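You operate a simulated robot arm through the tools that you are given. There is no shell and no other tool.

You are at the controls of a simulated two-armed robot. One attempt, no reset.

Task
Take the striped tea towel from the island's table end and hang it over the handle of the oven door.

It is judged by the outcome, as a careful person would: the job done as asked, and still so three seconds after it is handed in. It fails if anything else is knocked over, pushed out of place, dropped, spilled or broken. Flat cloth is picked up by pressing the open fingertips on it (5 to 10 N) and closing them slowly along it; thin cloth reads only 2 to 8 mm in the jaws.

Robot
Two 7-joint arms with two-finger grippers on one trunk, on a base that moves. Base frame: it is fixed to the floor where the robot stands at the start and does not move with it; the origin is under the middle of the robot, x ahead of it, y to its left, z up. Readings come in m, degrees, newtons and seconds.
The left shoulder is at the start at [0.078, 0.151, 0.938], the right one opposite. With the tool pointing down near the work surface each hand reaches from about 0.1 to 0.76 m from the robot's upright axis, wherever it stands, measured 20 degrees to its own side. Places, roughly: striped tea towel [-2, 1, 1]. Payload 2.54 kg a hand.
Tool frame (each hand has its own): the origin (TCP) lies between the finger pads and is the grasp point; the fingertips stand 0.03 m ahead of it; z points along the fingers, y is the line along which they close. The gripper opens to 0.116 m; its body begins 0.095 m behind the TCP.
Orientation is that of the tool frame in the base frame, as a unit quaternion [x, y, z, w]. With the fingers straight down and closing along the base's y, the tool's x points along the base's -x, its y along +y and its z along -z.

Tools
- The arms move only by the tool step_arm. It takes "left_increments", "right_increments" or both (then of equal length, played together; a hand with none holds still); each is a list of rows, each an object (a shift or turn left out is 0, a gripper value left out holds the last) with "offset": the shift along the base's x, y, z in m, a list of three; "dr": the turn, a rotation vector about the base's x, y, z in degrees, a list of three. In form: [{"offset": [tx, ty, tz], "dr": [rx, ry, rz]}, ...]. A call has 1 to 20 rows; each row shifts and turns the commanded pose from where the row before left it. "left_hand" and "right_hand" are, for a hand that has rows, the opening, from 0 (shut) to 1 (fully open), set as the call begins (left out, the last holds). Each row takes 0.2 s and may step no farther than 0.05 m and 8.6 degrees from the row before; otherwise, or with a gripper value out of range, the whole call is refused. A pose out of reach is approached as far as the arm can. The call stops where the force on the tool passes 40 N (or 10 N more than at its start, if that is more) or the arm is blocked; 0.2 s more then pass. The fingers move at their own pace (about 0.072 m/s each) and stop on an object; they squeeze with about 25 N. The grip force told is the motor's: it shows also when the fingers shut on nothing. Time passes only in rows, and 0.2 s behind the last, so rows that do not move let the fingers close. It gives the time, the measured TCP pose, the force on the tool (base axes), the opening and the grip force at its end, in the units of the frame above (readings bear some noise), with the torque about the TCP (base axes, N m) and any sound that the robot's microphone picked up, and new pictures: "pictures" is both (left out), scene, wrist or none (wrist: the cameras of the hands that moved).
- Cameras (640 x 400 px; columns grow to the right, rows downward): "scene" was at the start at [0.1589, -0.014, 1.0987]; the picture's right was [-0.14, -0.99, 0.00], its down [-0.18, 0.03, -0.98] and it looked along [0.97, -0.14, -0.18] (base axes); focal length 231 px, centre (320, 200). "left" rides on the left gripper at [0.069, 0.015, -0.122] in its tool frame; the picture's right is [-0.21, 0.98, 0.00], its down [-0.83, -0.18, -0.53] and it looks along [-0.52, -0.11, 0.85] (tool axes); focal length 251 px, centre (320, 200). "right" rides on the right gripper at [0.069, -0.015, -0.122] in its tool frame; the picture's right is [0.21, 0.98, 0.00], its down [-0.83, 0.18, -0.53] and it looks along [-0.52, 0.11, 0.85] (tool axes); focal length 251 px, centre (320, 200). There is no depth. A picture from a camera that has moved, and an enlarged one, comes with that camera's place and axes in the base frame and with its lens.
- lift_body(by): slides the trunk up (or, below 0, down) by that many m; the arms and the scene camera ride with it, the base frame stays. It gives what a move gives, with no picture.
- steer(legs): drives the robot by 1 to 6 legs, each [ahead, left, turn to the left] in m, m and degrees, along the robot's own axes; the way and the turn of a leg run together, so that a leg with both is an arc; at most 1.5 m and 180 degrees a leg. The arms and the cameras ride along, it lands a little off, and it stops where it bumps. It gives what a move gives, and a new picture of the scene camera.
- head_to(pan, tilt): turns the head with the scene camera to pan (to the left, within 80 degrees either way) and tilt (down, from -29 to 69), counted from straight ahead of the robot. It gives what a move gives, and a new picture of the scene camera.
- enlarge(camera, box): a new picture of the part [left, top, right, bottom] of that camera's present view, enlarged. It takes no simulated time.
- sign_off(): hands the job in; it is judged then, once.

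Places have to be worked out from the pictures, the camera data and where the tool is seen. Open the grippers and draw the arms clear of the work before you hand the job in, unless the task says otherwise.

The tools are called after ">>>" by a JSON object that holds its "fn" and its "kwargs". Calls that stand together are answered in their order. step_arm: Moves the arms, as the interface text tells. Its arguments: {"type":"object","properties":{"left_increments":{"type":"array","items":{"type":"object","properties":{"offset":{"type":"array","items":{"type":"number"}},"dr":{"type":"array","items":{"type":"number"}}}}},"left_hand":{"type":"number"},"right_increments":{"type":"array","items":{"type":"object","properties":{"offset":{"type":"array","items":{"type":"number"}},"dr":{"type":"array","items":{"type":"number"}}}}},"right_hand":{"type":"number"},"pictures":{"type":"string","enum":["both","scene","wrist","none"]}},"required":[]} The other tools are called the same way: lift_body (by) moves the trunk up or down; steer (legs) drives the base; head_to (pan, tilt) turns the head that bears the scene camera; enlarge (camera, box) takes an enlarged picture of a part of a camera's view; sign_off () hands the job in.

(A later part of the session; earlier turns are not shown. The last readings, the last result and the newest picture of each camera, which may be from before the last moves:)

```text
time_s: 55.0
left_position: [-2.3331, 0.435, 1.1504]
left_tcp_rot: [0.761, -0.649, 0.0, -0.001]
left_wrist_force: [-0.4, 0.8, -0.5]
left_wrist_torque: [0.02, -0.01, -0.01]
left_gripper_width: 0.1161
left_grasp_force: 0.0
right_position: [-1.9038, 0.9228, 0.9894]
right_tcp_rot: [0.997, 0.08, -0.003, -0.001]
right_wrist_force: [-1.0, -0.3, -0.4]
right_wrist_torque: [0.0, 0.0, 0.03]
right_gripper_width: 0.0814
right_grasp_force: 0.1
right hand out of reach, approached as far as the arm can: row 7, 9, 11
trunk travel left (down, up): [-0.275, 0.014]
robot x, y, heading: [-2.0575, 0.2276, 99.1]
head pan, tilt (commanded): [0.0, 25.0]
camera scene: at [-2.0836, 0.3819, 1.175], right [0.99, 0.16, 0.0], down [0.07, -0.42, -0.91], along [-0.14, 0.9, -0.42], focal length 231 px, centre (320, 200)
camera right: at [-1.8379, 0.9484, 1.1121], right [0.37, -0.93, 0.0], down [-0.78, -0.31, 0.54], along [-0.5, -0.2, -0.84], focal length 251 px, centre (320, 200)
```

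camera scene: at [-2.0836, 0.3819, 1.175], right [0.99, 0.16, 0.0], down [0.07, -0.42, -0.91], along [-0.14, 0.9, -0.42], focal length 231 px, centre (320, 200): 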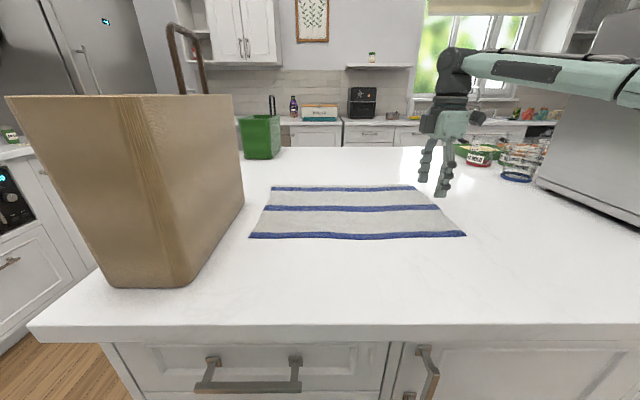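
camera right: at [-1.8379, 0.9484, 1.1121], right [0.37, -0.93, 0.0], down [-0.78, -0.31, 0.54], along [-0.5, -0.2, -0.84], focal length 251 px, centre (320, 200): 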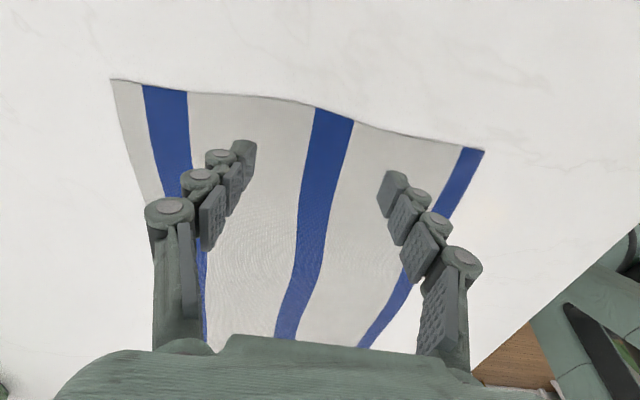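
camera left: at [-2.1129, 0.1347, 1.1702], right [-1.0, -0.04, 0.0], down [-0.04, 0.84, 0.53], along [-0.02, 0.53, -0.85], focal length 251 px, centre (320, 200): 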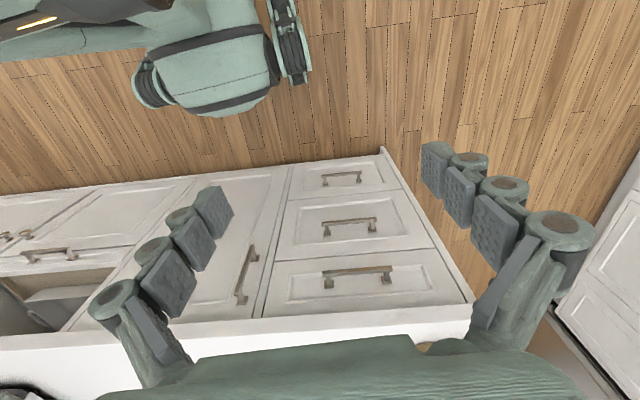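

Fingertips hover about 4 cm above the towel, TCP about 2 cm inside the short edge and centred on it. I lower 3 cm and read the force.

>>> {"fn": "step_arm", "kwargs": {"right_increments": [{"offset": [0, 0, -0.01]}, {"offset": [0, 0, -0.01]}, {"offset": [0, 0, -0.01]}, {}], "pictures": "wrist"}}

```text
time_s: 56.0
left_position: [-2.3323, 0.4343, 1.1495]
left_tcp_rot: [0.761, -0.649, 0.0, -0.001]
left_wrist_force: [0.4, -0.5, -0.3]
left_wrist_torque: [0.02, -0.01, 0.02]
left_gripper_width: 0.1162
left_grasp_force: 0.0
right_position: [-1.9051, 0.922, 0.9582]
right_tcp_rot: [0.997, 0.079, -0.002, 0.0]
right_wrist_force: [0.4, 0.2, -0.9]
right_wrist_torque: [-0.01, -0.01, 0.0]
right_gripper_width: 0.0813
right_grasp_force: 0.0
trunk travel left (down, up): [-0.275, 0.014]
robot x, y, heading: [-2.0612, 0.2243, 99.2]
head pan, tilt (commanded): [0.0, 25.0]
camera right: at [-1.8391, 0.9485, 1.0796], right [0.37, -0.93, 0.0], down [-0.78, -0.31, 0.54], along [-0.5, -0.19, -0.84], focal length 251 px, centre (320, 200)
```

right: 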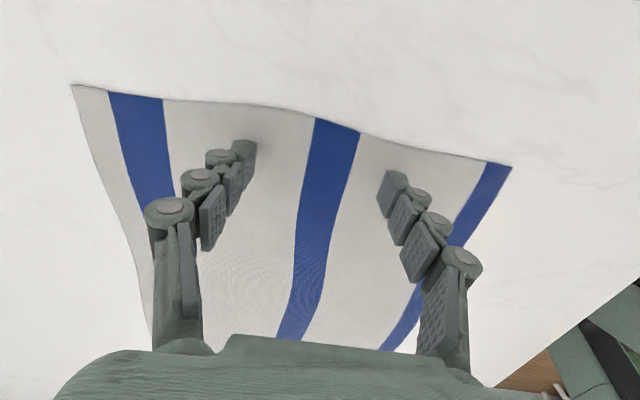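

Fingertips are now at about z 0.928 with no contact yet. I continue down in 2–3 mm steps and watch the force.

>>> {"fn": "step_arm", "kwargs": {"right_increments": [{"offset": [0, 0, -0.003]}, {"offset": [0, 0, -0.003]}, {}], "pictures": "none"}}

>>> {"fn": "step_arm", "kwargs": {"right_increments": [{"offset": [0, 0, -0.002]}, {}], "pictures": "none"}}

```text
time_s: 56.8
left_position: [-2.3318, 0.4346, 1.1503]
left_tcp_rot: [0.761, -0.649, 0.001, -0.001]
left_wrist_force: [0.0, -0.4, -0.3]
left_wrist_torque: [0.02, -0.01, 0.0]
left_gripper_width: 0.116
left_grasp_force: 0.0
right_position: [-1.9049, 0.9212, 0.9514]
right_tcp_rot: [0.997, 0.08, -0.002, -0.001]
right_wrist_force: [-0.1, 0.2, 0.4]
right_wrist_torque: [-0.04, 0.01, -0.01]
right_gripper_width: 0.0812
right_grasp_force: 0.1
trunk travel left (down, up): [-0.275, 0.014]
robot x, y, heading: [-2.0607, 0.2225, 99.1]
head pan, tilt (commanded): [0.0, 25.0]
```

```text
time_s: 57.4
left_position: [-2.3327, 0.4339, 1.1504]
left_tcp_rot: [0.76, -0.65, 0.0, -0.001]
left_wrist_force: [0.0, -0.5, 0.1]
left_wrist_torque: [0.0, 0.02, 0.0]
left_gripper_width: 0.1161
left_grasp_force: 0.1
right_position: [-1.9036, 0.9214, 0.9494]
right_tcp_rot: [0.997, 0.08, -0.002, 0.0]
right_wrist_force: [0.4, -0.1, -0.1]
right_wrist_torque: [0.03, -0.02, 0.04]
right_gripper_width: 0.0811
right_grasp_force: 0.1
trunk travel left (down, up): [-0.275, 0.014]
robot x, y, heading: [-2.0557, 0.2232, 98.9]
head pan, tilt (commanded): [0.0, 25.0]
```

No contact yet at TCP z 0.949; I keep stepping down by 2 mm.

>>> {"fn": "step_arm", "kwargs": {"right_increments": [{"offset": [0, 0, -0.002]}, {"offset": [0, 0, -0.002]}, {}], "pictures": "none"}}

>>> {"fn": "step_arm", "kwargs": {"right_increments": [{"offset": [0, 0, -0.002]}, {}], "pictures": "none"}}

```text
time_s: 58.2
left_position: [-2.3323, 0.4338, 1.1492]
left_tcp_rot: [0.76, -0.65, 0.0, -0.001]
left_wrist_force: [-0.5, -0.6, -0.2]
left_wrist_torque: [0.02, 0.02, 0.03]
left_gripper_width: 0.1161
left_grasp_force: 0.1
right_position: [-1.9047, 0.9219, 0.9457]
right_tcp_rot: [0.997, 0.08, -0.001, -0.001]
right_wrist_force: [0.0, 0.1, 0.9]
right_wrist_torque: [-0.05, -0.02, 0.04]
right_gripper_width: 0.0812
right_grasp_force: 0.3
trunk travel left (down, up): [-0.275, 0.014]
robot x, y, heading: [-2.0598, 0.226, 98.8]
head pan, tilt (commanded): [0.0, 25.0]
```

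```text
time_s: 58.8
left_position: [-2.3322, 0.4351, 1.1504]
left_tcp_rot: [0.76, -0.649, 0.001, -0.001]
left_wrist_force: [0.0, 0.2, -0.2]
left_wrist_torque: [0.03, -0.05, -0.01]
left_gripper_width: 0.1163
left_grasp_force: 0.0
right_position: [-1.9043, 0.9209, 0.9461]
right_tcp_rot: [0.997, 0.08, -0.002, -0.001]
right_wrist_force: [-1.2, 0.3, 3.7]
right_wrist_torque: [-0.12, -0.02, -0.04]
right_gripper_width: 0.0822
right_grasp_force: 0.9
trunk travel left (down, up): [-0.275, 0.014]
robot x, y, heading: [-2.0575, 0.2254, 98.9]
head pan, tilt (commanded): [0.0, 25.0]
```

Contact at 3.7 N. I press 2 mm more for about 7 N, then begin closing slowly in small opening steps.

>>> {"fn": "step_arm", "kwargs": {"right_increments": [{"offset": [0, 0, -0.002]}, {}], "pictures": "none"}}

>>> {"fn": "step_arm", "kwargs": {"right_increments": [{}, {}], "right_hand": 0.6, "pictures": "wrist"}}

```text
time_s: 59.4
left_position: [-2.3318, 0.4341, 1.1505]
left_tcp_rot: [0.76, -0.65, 0.0, -0.001]
left_wrist_force: [-1.1, 0.0, -0.5]
left_wrist_torque: [0.0, -0.02, -0.04]
left_gripper_width: 0.1163
left_grasp_force: 0.1
right_position: [-1.9052, 0.9209, 0.9436]
right_tcp_rot: [0.997, 0.079, -0.002, -0.001]
right_wrist_force: [-0.2, -0.5, 7.4]
right_wrist_torque: [0.0, -0.04, 0.0]
right_gripper_width: 0.0833
right_grasp_force: 1.7
trunk travel left (down, up): [-0.275, 0.014]
robot x, y, heading: [-2.0597, 0.2235, 99.0]
head pan, tilt (commanded): [0.0, 25.0]
```

```text
time_s: 60.0
left_position: [-2.3337, 0.4332, 1.1506]
left_tcp_rot: [0.761, -0.649, -0.001, -0.001]
left_wrist_force: [-0.4, -0.2, 0.6]
left_wrist_torque: [-0.03, -0.01, -0.03]
left_gripper_width: 0.1159
left_grasp_force: 0.0
right_position: [-1.9059, 0.921, 0.9435]
right_tcp_rot: [0.997, 0.079, -0.001, -0.001]
right_wrist_force: [-0.9, -0.3, 16.2]
right_wrist_torque: [0.08, -0.03, -0.03]
right_gripper_width: 0.0765
right_grasp_force: 6.8
trunk travel left (down, up): [-0.275, 0.014]
robot x, y, heading: [-2.0604, 0.2241, 99.2]
head pan, tilt (commanded): [0.0, 25.0]
camera right: at [-1.8386, 0.9463, 1.0661], right [0.37, -0.93, 0.0], down [-0.79, -0.31, 0.54], along [-0.5, -0.19, -0.84], focal length 251 px, centre (320, 200)
```

right: 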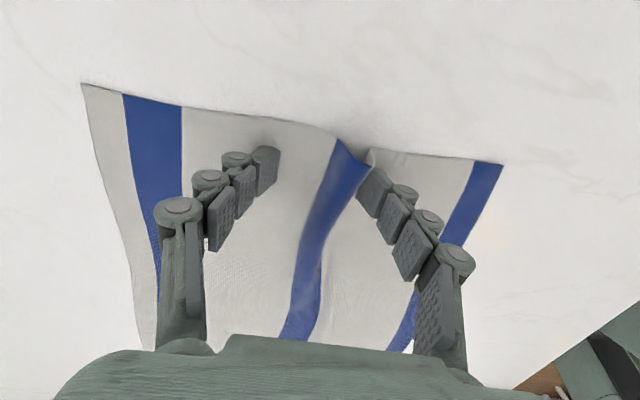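

A ridge is forming between the fingers, but closing raised the force to 16 N (the tips swing down). I raise 4 mm while closing further in small steps.

>>> {"fn": "step_arm", "kwargs": {"right_increments": [{"offset": [0, 0, 0.004]}, {}], "right_hand": 0.52, "pictures": "none"}}

>>> {"fn": "step_arm", "kwargs": {"right_increments": [{"offset": [0, 0, 0.001]}, {}], "right_hand": 0.44, "pictures": "wrist"}}

```text
time_s: 60.6
left_position: [-2.3333, 0.4334, 1.1494]
left_tcp_rot: [0.761, -0.649, 0.0, 0.0]
left_wrist_force: [-0.2, 0.2, 0.4]
left_wrist_torque: [0.0, 0.01, 0.01]
left_gripper_width: 0.1161
left_grasp_force: 0.0
right_position: [-1.9042, 0.9215, 0.9463]
right_tcp_rot: [0.997, 0.08, -0.001, 0.0]
right_wrist_force: [-1.0, 0.1, 2.7]
right_wrist_torque: [0.02, 0.0, 0.02]
right_gripper_width: 0.063
right_grasp_force: 0.5
trunk travel left (down, up): [-0.275, 0.014]
robot x, y, heading: [-2.0568, 0.2238, 98.8]
head pan, tilt (commanded): [0.0, 25.0]
```

```text
time_s: 61.2
left_position: [-2.3332, 0.4344, 1.1499]
left_tcp_rot: [0.761, -0.649, 0.001, 0.0]
left_wrist_force: [1.0, -0.2, -1.4]
left_wrist_torque: [-0.03, 0.03, -0.03]
left_gripper_width: 0.116
left_grasp_force: 0.0
right_position: [-1.9041, 0.9205, 0.9488]
right_tcp_rot: [0.997, 0.079, -0.002, -0.002]
right_wrist_force: [-0.5, 1.0, 5.6]
right_wrist_torque: [0.04, -0.05, 0.01]
right_gripper_width: 0.0493
right_grasp_force: 0.2
trunk travel left (down, up): [-0.275, 0.014]
robot x, y, heading: [-2.0569, 0.2232, 98.9]
head pan, tilt (commanded): [0.0, 25.0]
camera right: at [-1.8377, 0.947, 1.0713], right [0.37, -0.93, 0.0], down [-0.78, -0.31, 0.54], along [-0.5, -0.19, -0.84], focal length 251 px, centre (320, 200)
```

right: 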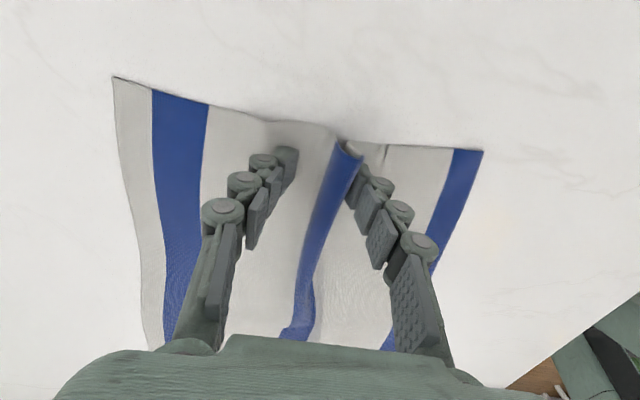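

The ridge (centre stripe) is gathering nicely at 5.6 N. I continue closing with tiny lifts.

>>> {"fn": "step_arm", "kwargs": {"right_increments": [{"offset": [0, 0, 0.001]}, {}], "right_hand": 0.36, "pictures": "none"}}

>>> {"fn": "step_arm", "kwargs": {"right_increments": [{"offset": [0, 0, 0.001]}, {}], "right_hand": 0.28, "pictures": "wrist"}}

```text
time_s: 61.8
left_position: [-2.3325, 0.4348, 1.1493]
left_tcp_rot: [0.76, -0.65, 0.001, -0.001]
left_wrist_force: [0.1, -0.3, -0.3]
left_wrist_torque: [0.04, 0.0, -0.03]
left_gripper_width: 0.1157
left_grasp_force: 0.0
right_position: [-1.9023, 0.9208, 0.9489]
right_tcp_rot: [0.997, 0.08, -0.002, 0.0]
right_wrist_force: [-0.2, 0.5, 5.4]
right_wrist_torque: [0.06, -0.01, -0.02]
right_gripper_width: 0.0433
right_grasp_force: 0.0
trunk travel left (down, up): [-0.275, 0.014]
robot x, y, heading: [-2.0571, 0.2274, 99.0]
head pan, tilt (commanded): [0.0, 25.0]
```

```text
time_s: 62.4
left_position: [-2.332, 0.4345, 1.15]
left_tcp_rot: [0.76, -0.649, 0.001, -0.001]
left_wrist_force: [0.1, 0.0, 0.4]
left_wrist_torque: [0.01, 0.01, -0.01]
left_gripper_width: 0.1162
left_grasp_force: 0.0
right_position: [-1.9032, 0.9212, 0.9501]
right_tcp_rot: [0.997, 0.08, -0.002, -0.001]
right_wrist_force: [-0.4, 0.2, 5.8]
right_wrist_torque: [0.0, 0.0, 0.02]
right_gripper_width: 0.0348
right_grasp_force: 0.1
trunk travel left (down, up): [-0.275, 0.014]
robot x, y, heading: [-2.061, 0.2247, 99.0]
head pan, tilt (commanded): [0.0, 25.0]
camera right: at [-1.8374, 0.9472, 1.0718], right [0.37, -0.93, 0.0], down [-0.79, -0.31, 0.54], along [-0.5, -0.19, -0.84], focal length 251 px, centre (320, 200)
```

right: 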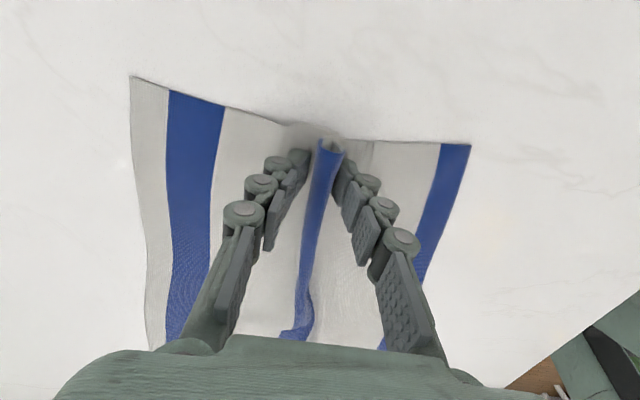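

Force stays near 6 N and the fold stands between the fingers. I continue closing to shut.

>>> {"fn": "step_arm", "kwargs": {"right_increments": [{"offset": [0, 0, 0.001]}, {}], "right_hand": 0.2, "pictures": "none"}}

>>> {"fn": "step_arm", "kwargs": {"right_increments": [{"offset": [0, 0, 0.001]}, {}], "right_hand": 0.12, "pictures": "none"}}

>>> {"fn": "step_arm", "kwargs": {"right_increments": [{}, {}, {}], "right_hand": 0, "pictures": "wrist"}}

```text
time_s: 63.0
left_position: [-2.3318, 0.4338, 1.1505]
left_tcp_rot: [0.76, -0.65, 0.0, -0.001]
left_wrist_force: [0.3, 0.6, 0.1]
left_wrist_torque: [0.02, -0.01, -0.01]
left_gripper_width: 0.1157
left_grasp_force: 0.0
right_position: [-1.903, 0.9212, 0.9509]
right_tcp_rot: [0.997, 0.079, -0.002, 0.0]
right_wrist_force: [0.4, -0.3, 5.8]
right_wrist_torque: [0.04, -0.01, 0.0]
right_gripper_width: 0.0237
right_grasp_force: 0.0
trunk travel left (down, up): [-0.275, 0.014]
robot x, y, heading: [-2.0616, 0.2245, 98.9]
head pan, tilt (commanded): [0.0, 25.0]
```

```text
time_s: 63.6
left_position: [-2.3337, 0.4342, 1.15]
left_tcp_rot: [0.76, -0.65, 0.0, -0.001]
left_wrist_force: [-0.5, 0.1, -0.9]
left_wrist_torque: [0.0, 0.01, 0.0]
left_gripper_width: 0.116
left_grasp_force: 0.2
right_position: [-1.9029, 0.9221, 0.9502]
right_tcp_rot: [0.997, 0.079, -0.003, 0.0]
right_wrist_force: [-0.8, 0.3, 2.6]
right_wrist_torque: [-0.01, -0.02, 0.03]
right_gripper_width: 0.0136
right_grasp_force: 0.1
trunk travel left (down, up): [-0.275, 0.014]
robot x, y, heading: [-2.0567, 0.22, 98.9]
head pan, tilt (commanded): [0.0, 25.0]
```

```text
time_s: 64.4
left_position: [-2.3332, 0.4336, 1.1502]
left_tcp_rot: [0.76, -0.65, 0.0, -0.001]
left_wrist_force: [-0.2, 0.4, -0.7]
left_wrist_torque: [-0.02, 0.01, 0.01]
left_gripper_width: 0.1158
left_grasp_force: 0.0
right_position: [-1.9041, 0.9198, 0.9521]
right_tcp_rot: [0.997, 0.081, -0.002, 0.0]
right_wrist_force: [-0.1, 0.4, 8.4]
right_wrist_torque: [0.16, 0.01, 0.01]
right_gripper_width: 0.002
right_grasp_force: 27.0
trunk travel left (down, up): [-0.275, 0.014]
robot x, y, heading: [-2.0543, 0.2285, 99.2]
head pan, tilt (commanded): [0.0, 25.0]
camera right: at [-1.8376, 0.9469, 1.0744], right [0.37, -0.93, 0.0], down [-0.78, -0.31, 0.54], along [-0.5, -0.19, -0.84], focal length 251 px, centre (320, 200)
```

right: 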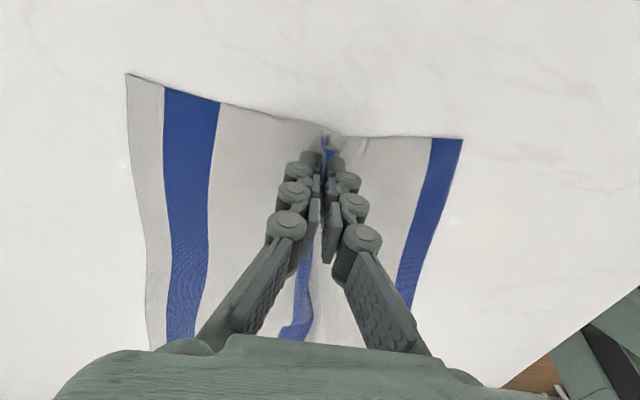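

The jaws read 2 mm at 27 N with the fold pinched at the tips. I lift 6 cm gently and check that the cloth comes along.

>>> {"fn": "step_arm", "kwargs": {"right_increments": [{"offset": [0, 0, 0.01]}, {"offset": [0, 0, 0.015]}, {"offset": [0, 0, 0.015]}, {"offset": [0, 0, 0.02]}, {}], "pictures": "both"}}

```text
time_s: 65.6
left_position: [-2.3335, 0.4335, 1.1507]
left_tcp_rot: [0.76, -0.649, 0.001, 0.0]
left_wrist_force: [0.1, -0.6, -0.5]
left_wrist_torque: [0.0, -0.01, -0.04]
left_gripper_width: 0.1158
left_grasp_force: 0.0
right_position: [-1.9012, 0.9196, 1.0113]
right_tcp_rot: [0.997, 0.08, -0.002, -0.001]
right_wrist_force: [0.4, -0.2, -0.4]
right_wrist_torque: [-0.05, 0.04, -0.02]
right_gripper_width: 0.0028
right_grasp_force: 22.1
right hand out of reach, approached as far as the arm can: row 4
trunk travel left (down, up): [-0.275, 0.014]
robot x, y, heading: [-2.0551, 0.2261, 99.0]
head pan, tilt (commanded): [0.0, 25.0]
camera scene: at [-2.0836, 0.382, 1.175], right [0.99, 0.16, 0.0], down [0.07, -0.42, -0.91], along [-0.14, 0.9, -0.42], focal length 231 px, centre (320, 200)
camera right: at [-1.8357, 0.9442, 1.1327], right [0.37, -0.93, -0.01], down [-0.78, -0.31, 0.54], along [-0.5, -0.19, -0.84], focal length 251 px, centre (320, 200)
```

scene: 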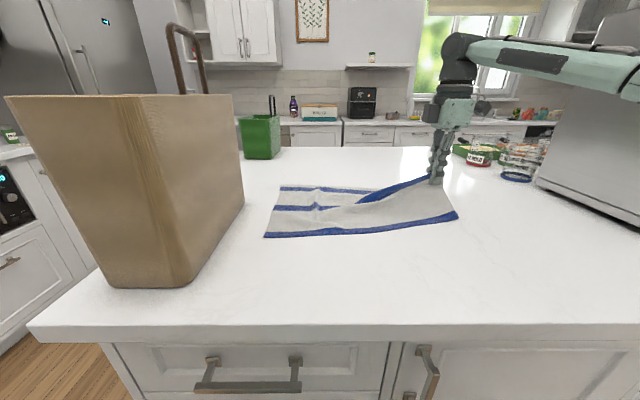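
right: 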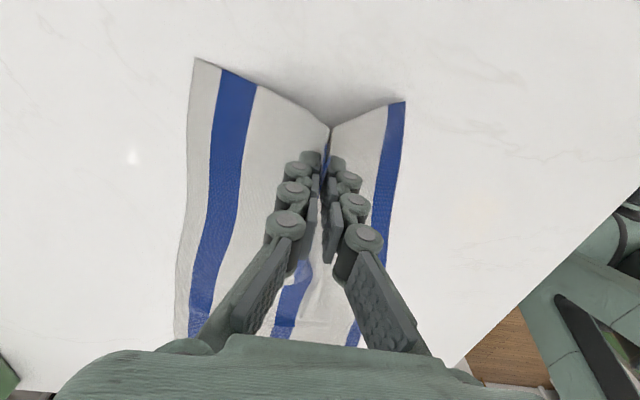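

The towel is held and lifts with the hand. I now raise the hand to about z 1.28 while drawing it back toward the robot, so most of the cloth hangs free.

>>> {"fn": "step_arm", "kwargs": {"right_increments": [{"offset": [0.004, -0.03, 0.015]}, {"offset": [0.004, -0.03, 0.02]}, {"offset": [0.003, -0.025, 0.03]}, {"offset": [0.003, -0.025, 0.03]}, {"offset": [0.002, -0.025, 0.03]}, {"offset": [0.002, -0.02, 0.03]}, {"offset": [0.002, -0.02, 0.03]}, {"offset": [0, -0.02, 0.03]}, {"offset": [0, -0.015, 0.03]}, {"offset": [0, -0.01, 0.025]}, {}], "pictures": "both"}}

```text
time_s: 68.0
left_position: [-2.3327, 0.434, 1.1505]
left_tcp_rot: [0.76, -0.65, 0.0, 0.0]
left_wrist_force: [0.3, -0.1, -0.2]
left_wrist_torque: [-0.01, 0.02, 0.03]
left_gripper_width: 0.1159
left_grasp_force: 0.0
right_position: [-1.8769, 0.6896, 1.2515]
right_tcp_rot: [0.997, 0.079, -0.002, -0.002]
right_wrist_force: [-0.4, -0.9, 2.7]
right_wrist_torque: [0.0, -0.01, 0.02]
right_gripper_width: 0.0016
right_grasp_force: 26.3
right hand out of reach, approached as far as the arm can: row 9, 10
trunk travel left (down, up): [-0.275, 0.014]
robot x, y, heading: [-2.0562, 0.2231, 98.9]
head pan, tilt (commanded): [0.0, 25.0]
camera scene: at [-2.0837, 0.3819, 1.175], right [0.99, 0.16, 0.0], down [0.07, -0.42, -0.91], along [-0.14, 0.9, -0.42], focal length 231 px, centre (320, 200)
camera right: at [-1.8105, 0.7154, 1.3744], right [0.37, -0.93, 0.0], down [-0.78, -0.31, 0.54], along [-0.5, -0.19, -0.84], focal length 251 px, centre (320, 200)
```

scene: 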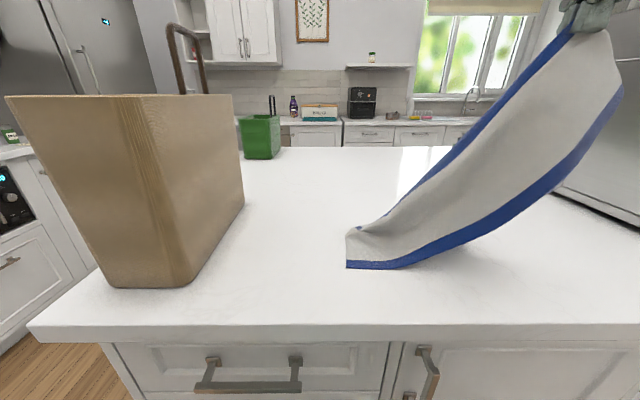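
right: 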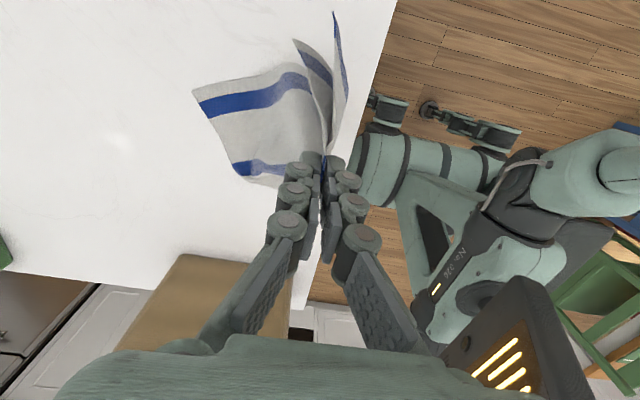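

The towel hangs from the right hand with only its tail on the counter. I back away from the island by 0.35 m so it swings free.

>>> {"fn": "steer", "kwargs": {"legs": [[-0.35, 0, 0]]}}

>>> {"fn": "head_to", "kwargs": {"pan": -35, "tilt": 20}}

```text
time_s: 70.3
left_position: [-2.2787, 0.0863, 1.1504]
left_tcp_rot: [0.762, -0.647, 0.0, 0.0]
left_wrist_force: [0.8, -0.5, -0.2]
left_wrist_torque: [0.0, 0.02, 0.0]
left_gripper_width: 0.116
left_grasp_force: 0.0
right_position: [-1.8242, 0.3446, 1.2524]
right_tcp_rot: [0.997, 0.082, -0.003, -0.002]
right_wrist_force: [1.0, -0.2, -2.0]
right_wrist_torque: [0.09, -0.01, 0.01]
right_gripper_width: 0.0021
right_grasp_force: 22.4
trunk travel left (down, up): [-0.275, 0.014]
robot x, y, heading: [-2.0015, -0.12, 99.4]
head pan, tilt (commanded): [0.0, 25.0]
camera scene: at [-2.0289, 0.0353, 1.1751], right [0.99, 0.16, 0.0], down [0.07, -0.42, -0.91], along [-0.15, 0.89, -0.42], focal length 231 px, centre (320, 200)
```

scene: 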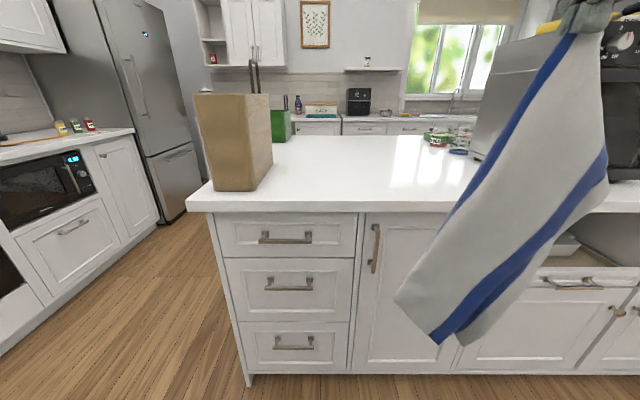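

```text
time_s: 71.3
left_position: [-2.2784, 0.0872, 1.1504]
left_tcp_rot: [0.763, -0.646, 0.0, -0.001]
left_wrist_force: [1.1, -0.5, -0.4]
left_wrist_torque: [0.02, 0.04, -0.03]
left_gripper_width: 0.116
left_grasp_force: 0.1
right_position: [-1.8245, 0.3437, 1.2514]
right_tcp_rot: [0.997, 0.082, -0.004, -0.001]
right_wrist_force: [-0.5, -0.5, 3.0]
right_wrist_torque: [-0.06, -0.03, -0.01]
right_gripper_width: 0.0015
right_grasp_force: 23.2
trunk travel left (down, up): [-0.275, 0.014]
robot x, y, heading: [-2.0034, -0.1194, 99.2]
head pan, tilt (commanded): [-35.0, 20.0]
camera scene: at [-1.9737, 0.0288, 1.1831], right [0.9, -0.43, 0.0], down [-0.15, -0.31, -0.94], along [0.41, 0.85, -0.34], focal length 231 px, centre (320, 200)
```

scene: 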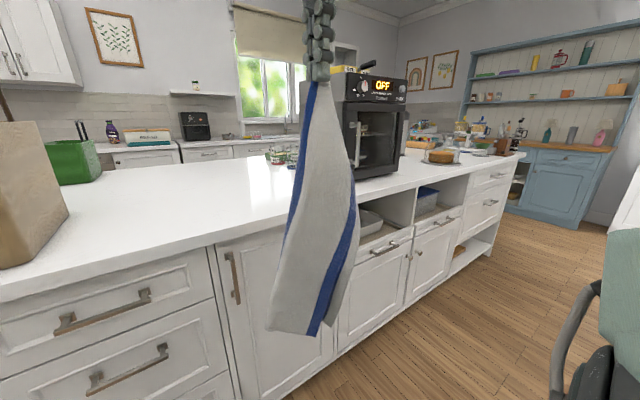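

The towel hangs cleanly, folded lengthwise, from the right hand. I back off slightly more and turn left 90° to face the range wall.

>>> {"fn": "steer", "kwargs": {"legs": [[-0.08, 0, 0], [0, 0, 90]]}}

>>> {"fn": "head_to", "kwargs": {"pan": 0, "tilt": 15}}

```text
time_s: 76.3
left_position: [-2.1942, -0.4788, 1.1505]
left_tcp_rot: [0.996, 0.087, 0.0, -0.001]
left_wrist_force: [0.4, 0.9, -0.4]
left_wrist_torque: [0.01, 0.0, 0.01]
left_gripper_width: 0.116
left_grasp_force: 0.0
right_position: [-2.4581, -0.0269, 1.2524]
right_tcp_rot: [0.641, 0.767, -0.003, 0.0]
right_wrist_force: [0.4, -0.2, -2.0]
right_wrist_torque: [-0.04, 0.05, 0.01]
right_gripper_width: 0.0039
right_grasp_force: 30.6
trunk travel left (down, up): [-0.275, 0.014]
robot x, y, heading: [-1.9919, -0.1979, -170.1]
head pan, tilt (commanded): [-35.0, 20.0]
camera scene: at [-2.1413, -0.173, 1.1831], right [0.42, 0.91, 0.0], down [0.31, -0.14, -0.94], along [-0.85, 0.4, -0.34], focal length 231 px, centre (320, 200)
```

scene: 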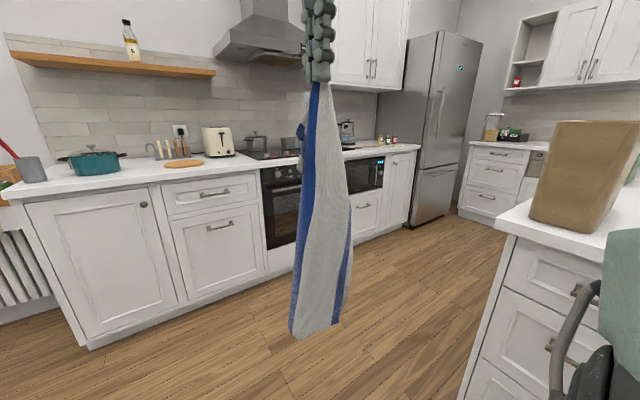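

```text
time_s: 77.3
left_position: [-2.1926, -0.4781, 1.1501]
left_tcp_rot: [0.996, 0.087, 0.0, -0.001]
left_wrist_force: [0.6, -0.1, -0.6]
left_wrist_torque: [-0.03, -0.02, -0.02]
left_gripper_width: 0.1161
left_grasp_force: 0.1
right_position: [-2.4568, -0.0264, 1.2517]
right_tcp_rot: [0.642, 0.767, -0.003, 0.001]
right_wrist_force: [0.3, -0.8, -0.6]
right_wrist_torque: [0.02, 0.0, 0.01]
right_gripper_width: 0.0038
right_grasp_force: 23.9
trunk travel left (down, up): [-0.275, 0.014]
robot x, y, heading: [-1.9913, -0.1982, -170.1]
head pan, tilt (commanded): [0.0, 15.0]
camera scene: at [-2.1488, -0.2284, 1.1913], right [-0.17, 0.98, 0.0], down [0.26, 0.04, -0.97], along [-0.95, -0.17, -0.26], focal length 231 px, centre (320, 200)
```

scene: 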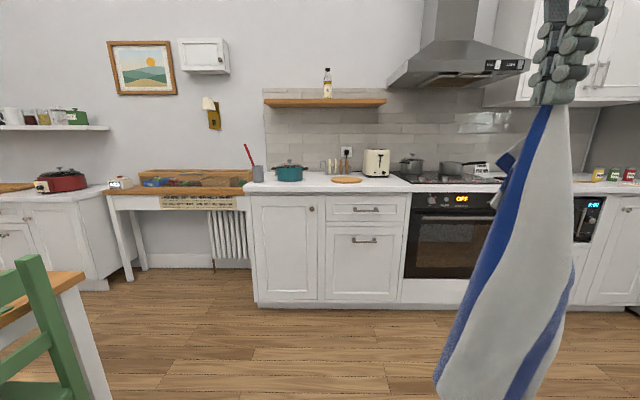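

I see the range: oven handle at roughly (-3.65, 0.38, 0.71) with a toaster and pots on top. I drive ahead 0.7 m, then strafe right 0.65 m to line up, staying clear of the island corner and counter.

>>> {"fn": "steer", "kwargs": {"legs": [[0.7, 0, 0]]}}

>>> {"fn": "steer", "kwargs": {"legs": [[0, 0.0, -0.6], [0, -0.6, 0]]}}

```text
time_s: 81.2
left_position: [-2.8795, -0.6033, 1.1493]
left_tcp_rot: [0.996, 0.091, 0.0, -0.001]
left_wrist_force: [-1.4, -0.2, -0.7]
left_wrist_torque: [0.02, -0.02, -0.01]
left_gripper_width: 0.1159
left_grasp_force: 0.0
right_position: [-3.1453, -0.154, 1.2518]
right_tcp_rot: [0.64, 0.769, -0.003, 0.001]
right_wrist_force: [0.4, -0.6, -1.6]
right_wrist_torque: [0.01, -0.03, -0.01]
right_gripper_width: 0.0035
right_grasp_force: 24.2
trunk travel left (down, up): [-0.275, 0.014]
robot x, y, heading: [-2.6738, -0.3223, -169.7]
head pan, tilt (commanded): [0.0, 15.0]
camera scene: at [-2.8352, -0.3527, 1.1912], right [-0.18, 0.98, 0.0], down [0.26, 0.05, -0.97], along [-0.95, -0.17, -0.26], focal length 231 px, centre (320, 200)
```

scene: 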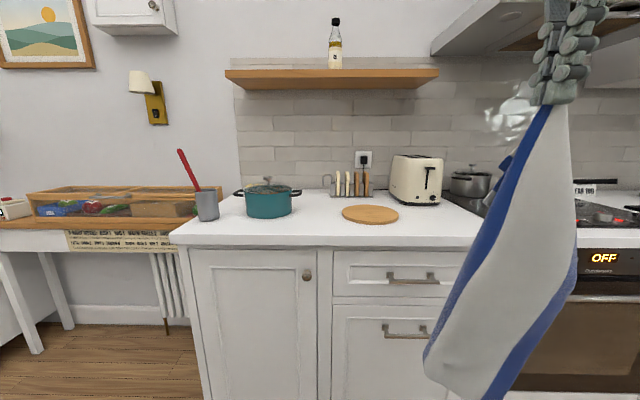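

```text
time_s: 87.6
left_position: [-2.9811, -0.0256, 1.1497]
left_tcp_rot: [0.995, 0.096, 0.0, -0.001]
left_wrist_force: [-0.2, -0.5, -0.1]
left_wrist_torque: [-0.03, -0.06, -0.01]
left_gripper_width: 0.1161
left_grasp_force: 0.2
right_position: [-3.2526, 0.421, 1.2519]
right_tcp_rot: [0.635, 0.773, -0.004, 0.001]
right_wrist_force: [0.5, -0.2, -0.8]
right_wrist_torque: [-0.02, 0.03, -0.02]
right_gripper_width: 0.0038
right_grasp_force: 24.1
trunk travel left (down, up): [-0.275, 0.014]
robot x, y, heading: [-2.7808, 0.2567, -169.0]
head pan, tilt (commanded): [0.0, 15.0]
camera scene: at [-2.9406, 0.2255, 1.1913], right [-0.19, 0.98, 0.0], down [0.25, 0.05, -0.97], along [-0.95, -0.18, -0.26], focal length 231 px, centre (320, 200)
```

scene: 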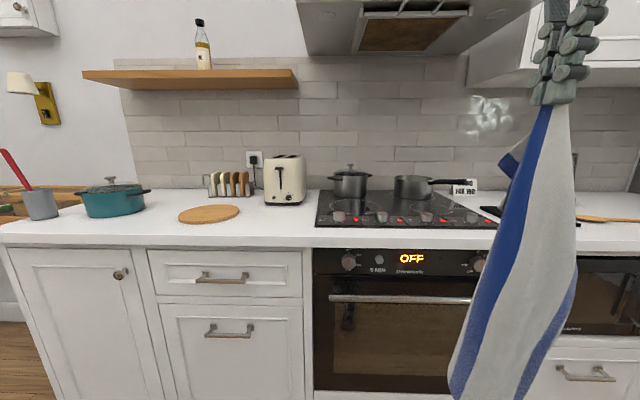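

The oven is right ahead: handle bar at about z≈0.76, some 0.7 m from my axis. I enlarge the handle area to see its ends and standoff.

>>> {"fn": "enlarge", "kwargs": {"camera": "scene", "box": [300, 220, 500, 345]}}

>>> {"fn": "head_to", "kwargs": {"pan": -15, "tilt": 45}}

```text
3.20 times, centred on (400, 282) of scene
camera zoom: at [-2.9406, 0.2255, 1.1913], right [-0.19, 0.98, 0.0], down [0.25, 0.05, -0.97], along [-0.95, -0.18, -0.26], focal length 738 px, centre (64, -64)
```

zoom: 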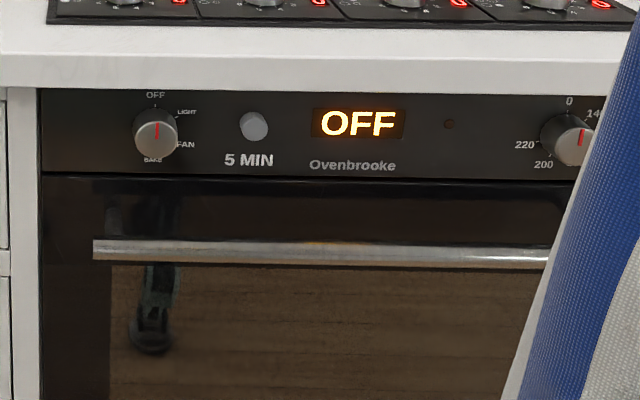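

```text
time_s: 88.6
left_position: [-2.9812, -0.024, 1.1491]
left_tcp_rot: [0.995, 0.096, 0.0, -0.001]
left_wrist_force: [0.7, 0.1, 0.1]
left_wrist_torque: [-0.03, -0.02, -0.01]
left_gripper_width: 0.1159
left_grasp_force: 0.1
right_position: [-3.2525, 0.4212, 1.2519]
right_tcp_rot: [0.635, 0.773, -0.003, 0.001]
right_wrist_force: [-0.5, 1.2, -1.5]
right_wrist_torque: [0.0, 0.03, 0.03]
right_gripper_width: 0.0035
right_grasp_force: 23.8
trunk travel left (down, up): [-0.275, 0.014]
robot x, y, heading: [-2.7827, 0.2568, -168.8]
head pan, tilt (commanded): [-15.0, 45.0]
camera scene: at [-2.93, 0.2489, 1.1445], right [0.07, 1.0, 0.0], down [0.7, -0.05, -0.71], along [-0.71, 0.05, -0.71], focal length 231 px, centre (320, 200)
```

scene: 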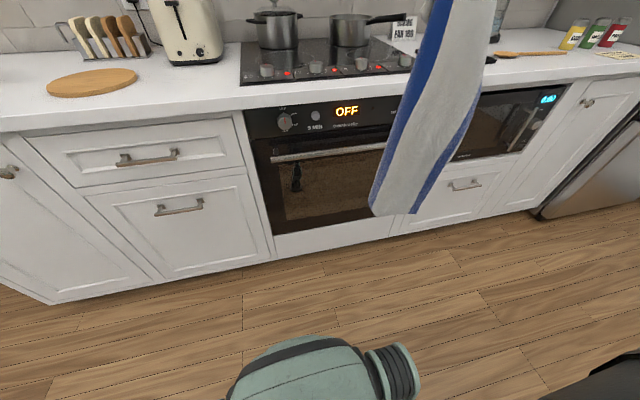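

Handle triangulates to about z 0.75, left end (-3.50, 0.147), centre ≈ (-3.54, 0.38), roughly flush with the counter edge, so I need a closer look at its standoff. I square up to the door, move ahead 0.1 m and right 0.1 m.

>>> {"fn": "steer", "kwargs": {"legs": [[0, 0, -1.9], [0, -0.1, 0], [0.1, 0, 0]]}}

```text
time_s: 91.3
left_position: [-3.1003, 0.0645, 1.15]
left_tcp_rot: [0.997, 0.08, 0.001, -0.001]
left_wrist_force: [-0.9, 0.2, -0.2]
left_wrist_torque: [0.03, -0.05, 0.03]
left_gripper_width: 0.1157
left_grasp_force: 0.0
right_position: [-3.3572, 0.5187, 1.2507]
right_tcp_rot: [0.647, 0.762, -0.003, 0.002]
right_wrist_force: [-0.4, 1.0, -1.2]
right_wrist_torque: [-0.01, -0.07, -0.02]
right_gripper_width: 0.0016
right_grasp_force: 20.3
trunk travel left (down, up): [-0.275, 0.014]
robot x, y, heading: [-2.8909, 0.3392, -170.8]
head pan, tilt (commanded): [-15.0, 45.0]
camera scene: at [-3.0411, 0.3369, 1.1443], right [0.1, 0.99, 0.0], down [0.7, -0.07, -0.71], along [-0.7, 0.07, -0.71], focal length 231 px, centre (320, 200)
```

scene: 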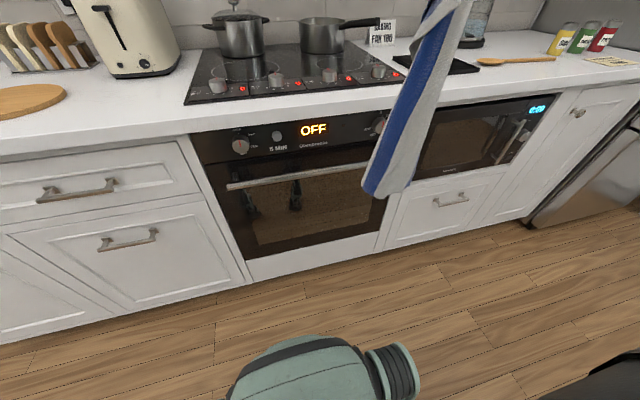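

Now I enlarge the handle from this angle to judge the gap between bar and door and the counter overhang.

>>> {"fn": "enlarge", "kwargs": {"camera": "scene", "box": [180, 90, 420, 240]}}

```text
2.67 times, centred on (300, 165) of scene
camera zoom: at [-3.0411, 0.3369, 1.1443], right [0.1, 0.99, 0.0], down [0.7, -0.07, -0.71], along [-0.7, 0.07, -0.71], focal length 615 px, centre (373, 293)
```

zoom: 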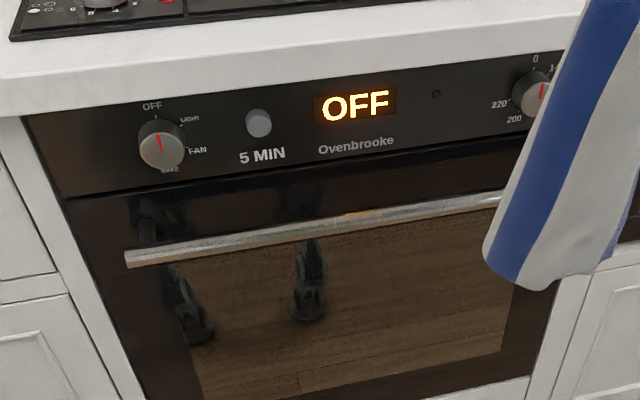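

Triangulation from two views puts the bar at p≈6.5 cm in front of the counter edge/panel (left end (-3.501, 0.147, 0.748)), so the fingers fit straight down behind it. I turn the hand back to its natural yaw (closing along the bar), centre it on the handle and lower to z≈1.05, still well in front of the bar.

>>> {"fn": "step_arm", "kwargs": {"right_increments": [{"offset": [0.0016, -0.0097, -0.018], "dr": [0, 0, -8.2]}, {"offset": [0.0016, -0.0097, -0.018], "dr": [0, 0, -8.2]}, {"offset": [0.0016, -0.0097, -0.018], "dr": [0, 0, -8.2]}, {"offset": [0.0016, -0.0097, -0.018], "dr": [0, 0, -8.2]}, {"offset": [0.0016, -0.0097, -0.018], "dr": [0, 0, -8.2]}, {"offset": [0.0016, -0.0097, -0.018], "dr": [0, 0, -8.2]}, {"offset": [0.0016, -0.0097, -0.018], "dr": [0, 0, -8.2]}, {"offset": [0.0016, -0.0097, -0.018], "dr": [0, 0, -8.2]}, {"offset": [0.0016, -0.0097, -0.018], "dr": [0, 0, -8.2]}, {"offset": [0.0016, -0.0097, -0.018], "dr": [0, 0, -8.2]}, {"offset": [0.0016, -0.0097, -0.018], "dr": [0, 0, -8]}, {}], "pictures": "both"}}

```text
time_s: 93.9
left_position: [-3.0998, 0.0647, 1.1509]
left_tcp_rot: [0.997, 0.081, 0.0, 0.0]
left_wrist_force: [-0.1, 0.2, 1.0]
left_wrist_torque: [-0.03, 0.03, 0.0]
left_gripper_width: 0.116
left_grasp_force: 0.1
right_position: [-3.3407, 0.4147, 1.0529]
right_tcp_rot: [0.997, 0.08, -0.003, -0.001]
right_wrist_force: [-0.7, 0.1, -0.8]
right_wrist_torque: [-0.03, 0.04, 0.0]
right_gripper_width: 0.0016
right_grasp_force: 20.4
trunk travel left (down, up): [-0.275, 0.014]
robot x, y, heading: [-2.8875, 0.3388, -170.5]
head pan, tilt (commanded): [-15.0, 45.0]
camera scene: at [-3.0402, 0.3371, 1.1445], right [0.1, 0.99, 0.0], down [0.7, -0.07, -0.71], along [-0.7, 0.07, -0.71], focal length 231 px, centre (320, 200)
camera right: at [-3.274, 0.4407, 1.1761], right [0.37, -0.93, 0.0], down [-0.78, -0.31, 0.54], along [-0.5, -0.2, -0.84], focal length 251 px, centre (320, 200)
```

scene: 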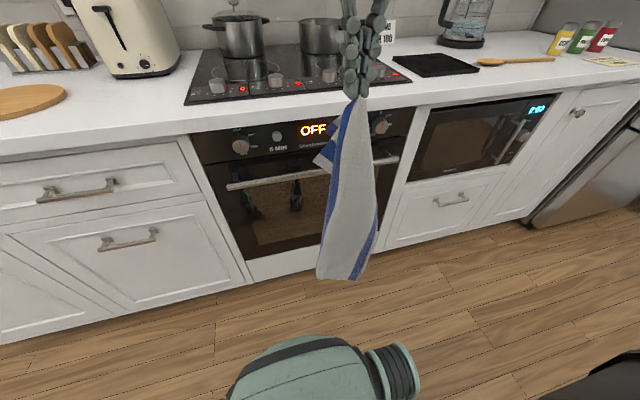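
right: 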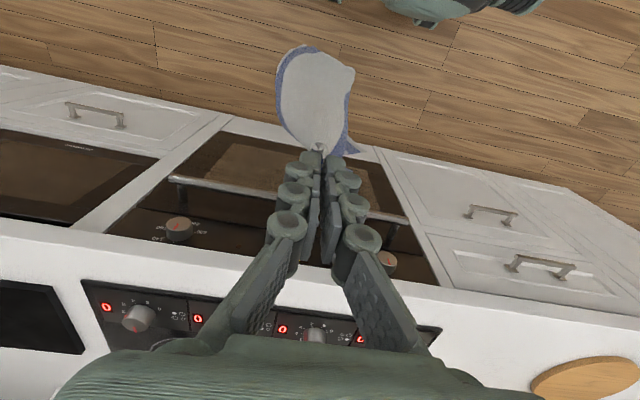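

The bar spans q from about (-3.507, 0.152) to (-3.587, 0.625) at z≈0.75, ~5 cm in front of the counter edge. To avoid the towel slipping off, I plan to support it with the left hand at mid-length while the right hand tucks the end behind the bar; first I move the base 5 cm right and 8 cm ahead.

>>> {"fn": "steer", "kwargs": {"legs": [[0, -0.05, 0], [0.08, 0, 0]]}}

>>> {"fn": "head_to", "kwargs": {"pan": -8, "tilt": 40}}

```text
time_s: 95.7
left_position: [-3.1873, 0.101, 1.1502]
left_tcp_rot: [0.997, 0.079, 0.001, 0.0]
left_wrist_force: [-0.2, -1.1, -0.3]
left_wrist_torque: [-0.02, -0.04, 0.03]
left_gripper_width: 0.1158
left_grasp_force: 0.1
right_position: [-3.4271, 0.4522, 1.0522]
right_tcp_rot: [0.997, 0.081, -0.001, -0.001]
right_wrist_force: [-0.8, -0.4, -0.9]
right_wrist_torque: [0.02, -0.02, 0.0]
right_gripper_width: 0.0031
right_grasp_force: 29.7
trunk travel left (down, up): [-0.275, 0.014]
robot x, y, heading: [-2.9775, 0.3759, -170.9]
head pan, tilt (commanded): [-15.0, 45.0]
camera scene: at [-3.1275, 0.3737, 1.1443], right [0.1, 0.99, 0.0], down [0.7, -0.07, -0.71], along [-0.7, 0.07, -0.71], focal length 231 px, centre (320, 200)
```

scene: 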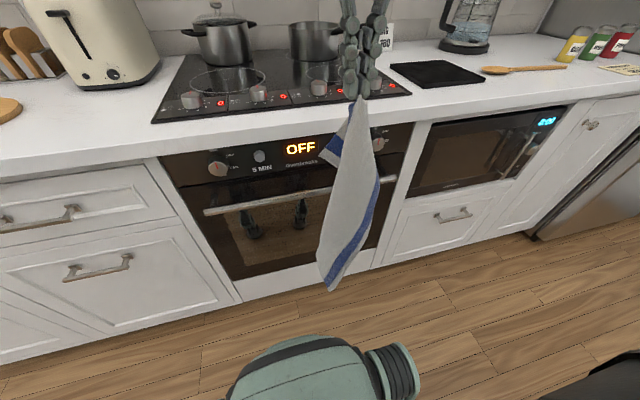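

```text
time_s: 96.4
left_position: [-3.186, 0.1017, 1.1492]
left_tcp_rot: [0.997, 0.079, 0.0, -0.001]
left_wrist_force: [-0.1, 0.7, 0.1]
left_wrist_torque: [0.0, -0.01, -0.02]
left_gripper_width: 0.1162
left_grasp_force: 0.0
right_position: [-3.4256, 0.4525, 1.0539]
right_tcp_rot: [0.997, 0.081, -0.004, -0.002]
right_wrist_force: [-0.4, 0.3, 0.5]
right_wrist_torque: [0.01, 0.03, 0.01]
right_gripper_width: 0.0019
right_grasp_force: 28.4
trunk travel left (down, up): [-0.275, 0.014]
robot x, y, heading: [-2.9782, 0.3794, -171.0]
head pan, tilt (commanded): [-8.0, 40.0]
camera scene: at [-3.1308, 0.3639, 1.1517], right [-0.02, 1.0, 0.0], down [0.64, 0.01, -0.77], along [-0.77, -0.01, -0.64], focal length 231 px, centre (320, 200)
```

scene: 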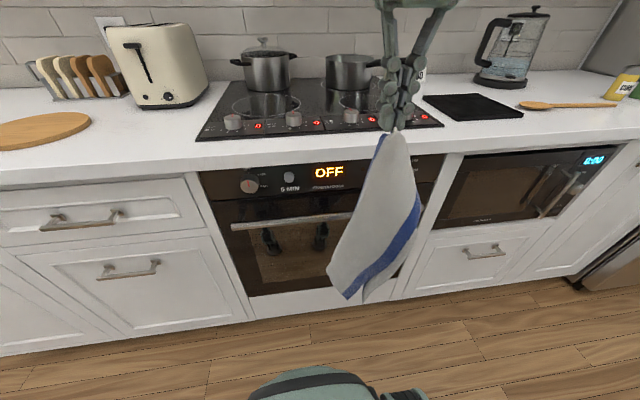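

The towel hangs in front of the bar, which again computes to (-3.508, 0.147, 0.748) for its left end. I now bring the left hand forward and turn it to point right (fingers closing front-to-back) while centring the right hand on the handle.

>>> {"fn": "step_arm", "kwargs": {"left_increments": [{"offset": [-0.0101, -0.0013, -0.01], "dr": [5.304, -3.812, 4.616]}, {"offset": [-0.0101, -0.0013, -0.01], "dr": [5.304, -3.812, 4.616]}, {"offset": [-0.0101, -0.0013, -0.01], "dr": [5.304, -3.812, 4.616]}, {"offset": [-0.0101, -0.0013, -0.01], "dr": [5.304, -3.812, 4.616]}, {"offset": [-0.0101, -0.0013, -0.01], "dr": [5.304, -3.812, 4.616]}, {"offset": [-0.0101, -0.0013, -0.01], "dr": [5.304, -3.812, 4.616]}, {"offset": [-0.0101, -0.0013, -0.01], "dr": [5.304, -3.812, 4.616]}, {"offset": [-0.0101, -0.0013, -0.01], "dr": [5.304, -3.812, 4.616]}, {"offset": [-0.0101, -0.0013, -0.01], "dr": [5.304, -3.812, 4.616]}, {"offset": [-0.0101, -0.0013, -0.01], "dr": [5.304, -3.812, 4.616]}, {"offset": [-0.0101, -0.0013, -0.01], "dr": [5.304, -3.812, 4.616]}, {"offset": [-0.0101, -0.0013, -0.01], "dr": [5.304, -3.812, 4.616]}, {"offset": [-0.0101, -0.0013, -0.01], "dr": [5.304, -3.812, 4.616]}, {"offset": [-0.0101, -0.0013, -0.01], "dr": [5.304, -3.812, 4.616]}, {"offset": [-0.0101, -0.0013, -0.01], "dr": [5.304, -3.812, 4.616]}], "left_hand": 1, "right_increments": [{"offset": [0.0005, -0.0028, 0]}, {"offset": [0.0005, -0.0028, 0]}, {"offset": [0.0005, -0.0028, 0]}, {"offset": [0.0005, -0.0028, 0]}, {"offset": [0.0005, -0.0028, 0]}, {"offset": [0.0005, -0.0028, 0]}, {"offset": [0.0005, -0.0028, 0]}, {"offset": [0.0005, -0.0028, 0]}, {"offset": [0.0005, -0.0028, 0]}, {"offset": [0.0005, -0.0028, 0]}, {"offset": [0.0005, -0.0028, 0]}, {"offset": [0.0005, -0.0028, 0]}, {"offset": [0.0005, -0.0028, 0]}, {"offset": [0.0005, -0.0028, 0]}, {"offset": [0.0005, -0.0028, 0]}], "pictures": "both"}}

```text
time_s: 99.6
left_position: [-3.3286, 0.0858, 1.01]
left_tcp_rot: [0.518, 0.519, 0.44, -0.518]
left_wrist_force: [-0.3, -0.3, 1.0]
left_wrist_torque: [0.01, 0.0, 0.02]
left_gripper_width: 0.116
left_grasp_force: 0.0
left hand out of reach, approached as far as the arm can: row 12, 13
right_position: [-3.4204, 0.4096, 1.0536]
right_tcp_rot: [0.997, 0.081, -0.003, -0.001]
right_wrist_force: [-0.2, 0.3, 0.6]
right_wrist_torque: [0.02, 0.03, -0.02]
right_gripper_width: 0.0013
right_grasp_force: 25.0
trunk travel left (down, up): [-0.275, 0.014]
robot x, y, heading: [-2.9763, 0.3743, -170.5]
head pan, tilt (commanded): [-8.0, 40.0]
camera scene: at [-3.1312, 0.3628, 1.1517], right [-0.02, 1.0, 0.0], down [0.64, 0.01, -0.77], along [-0.77, -0.01, -0.64], focal length 231 px, centre (320, 200)
camera right: at [-3.3538, 0.435, 1.1765], right [0.37, -0.93, -0.01], down [-0.78, -0.31, 0.54], along [-0.5, -0.19, -0.84], focal length 251 px, centre (320, 200)
camera left: at [-3.2978, -0.0279, 1.0854], right [0.96, 0.05, -0.29], down [-0.2, -0.61, -0.77], along [-0.22, 0.79, -0.57], focal length 251 px, centre (320, 200)
```

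scene: 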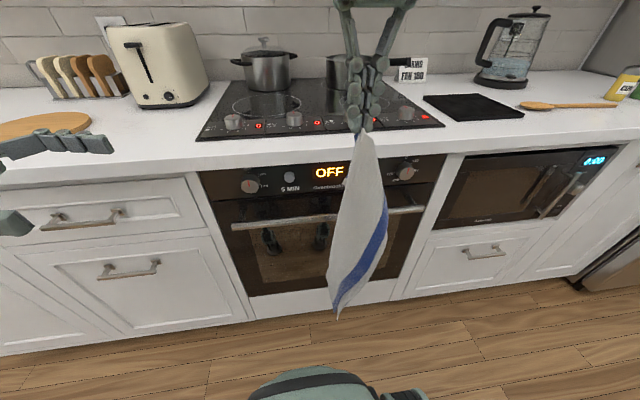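
right: 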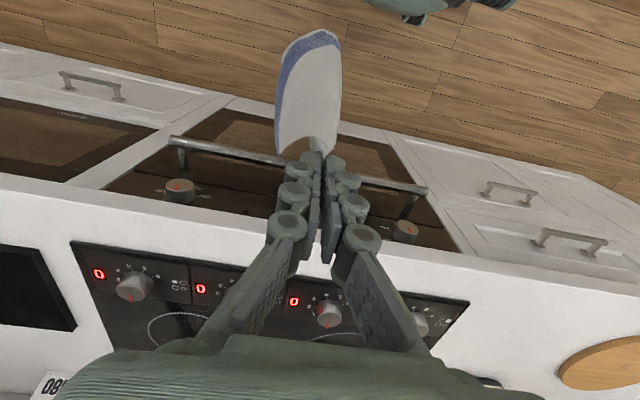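
left: 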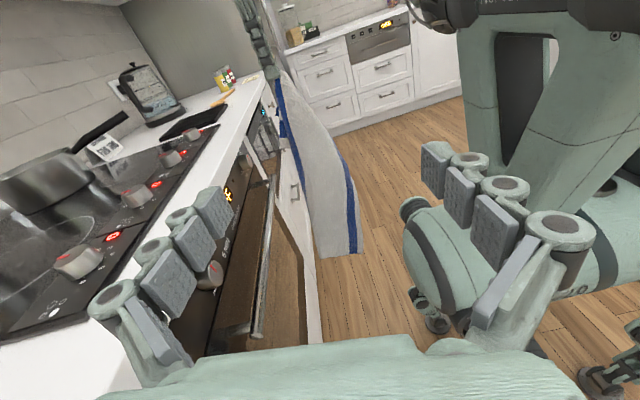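

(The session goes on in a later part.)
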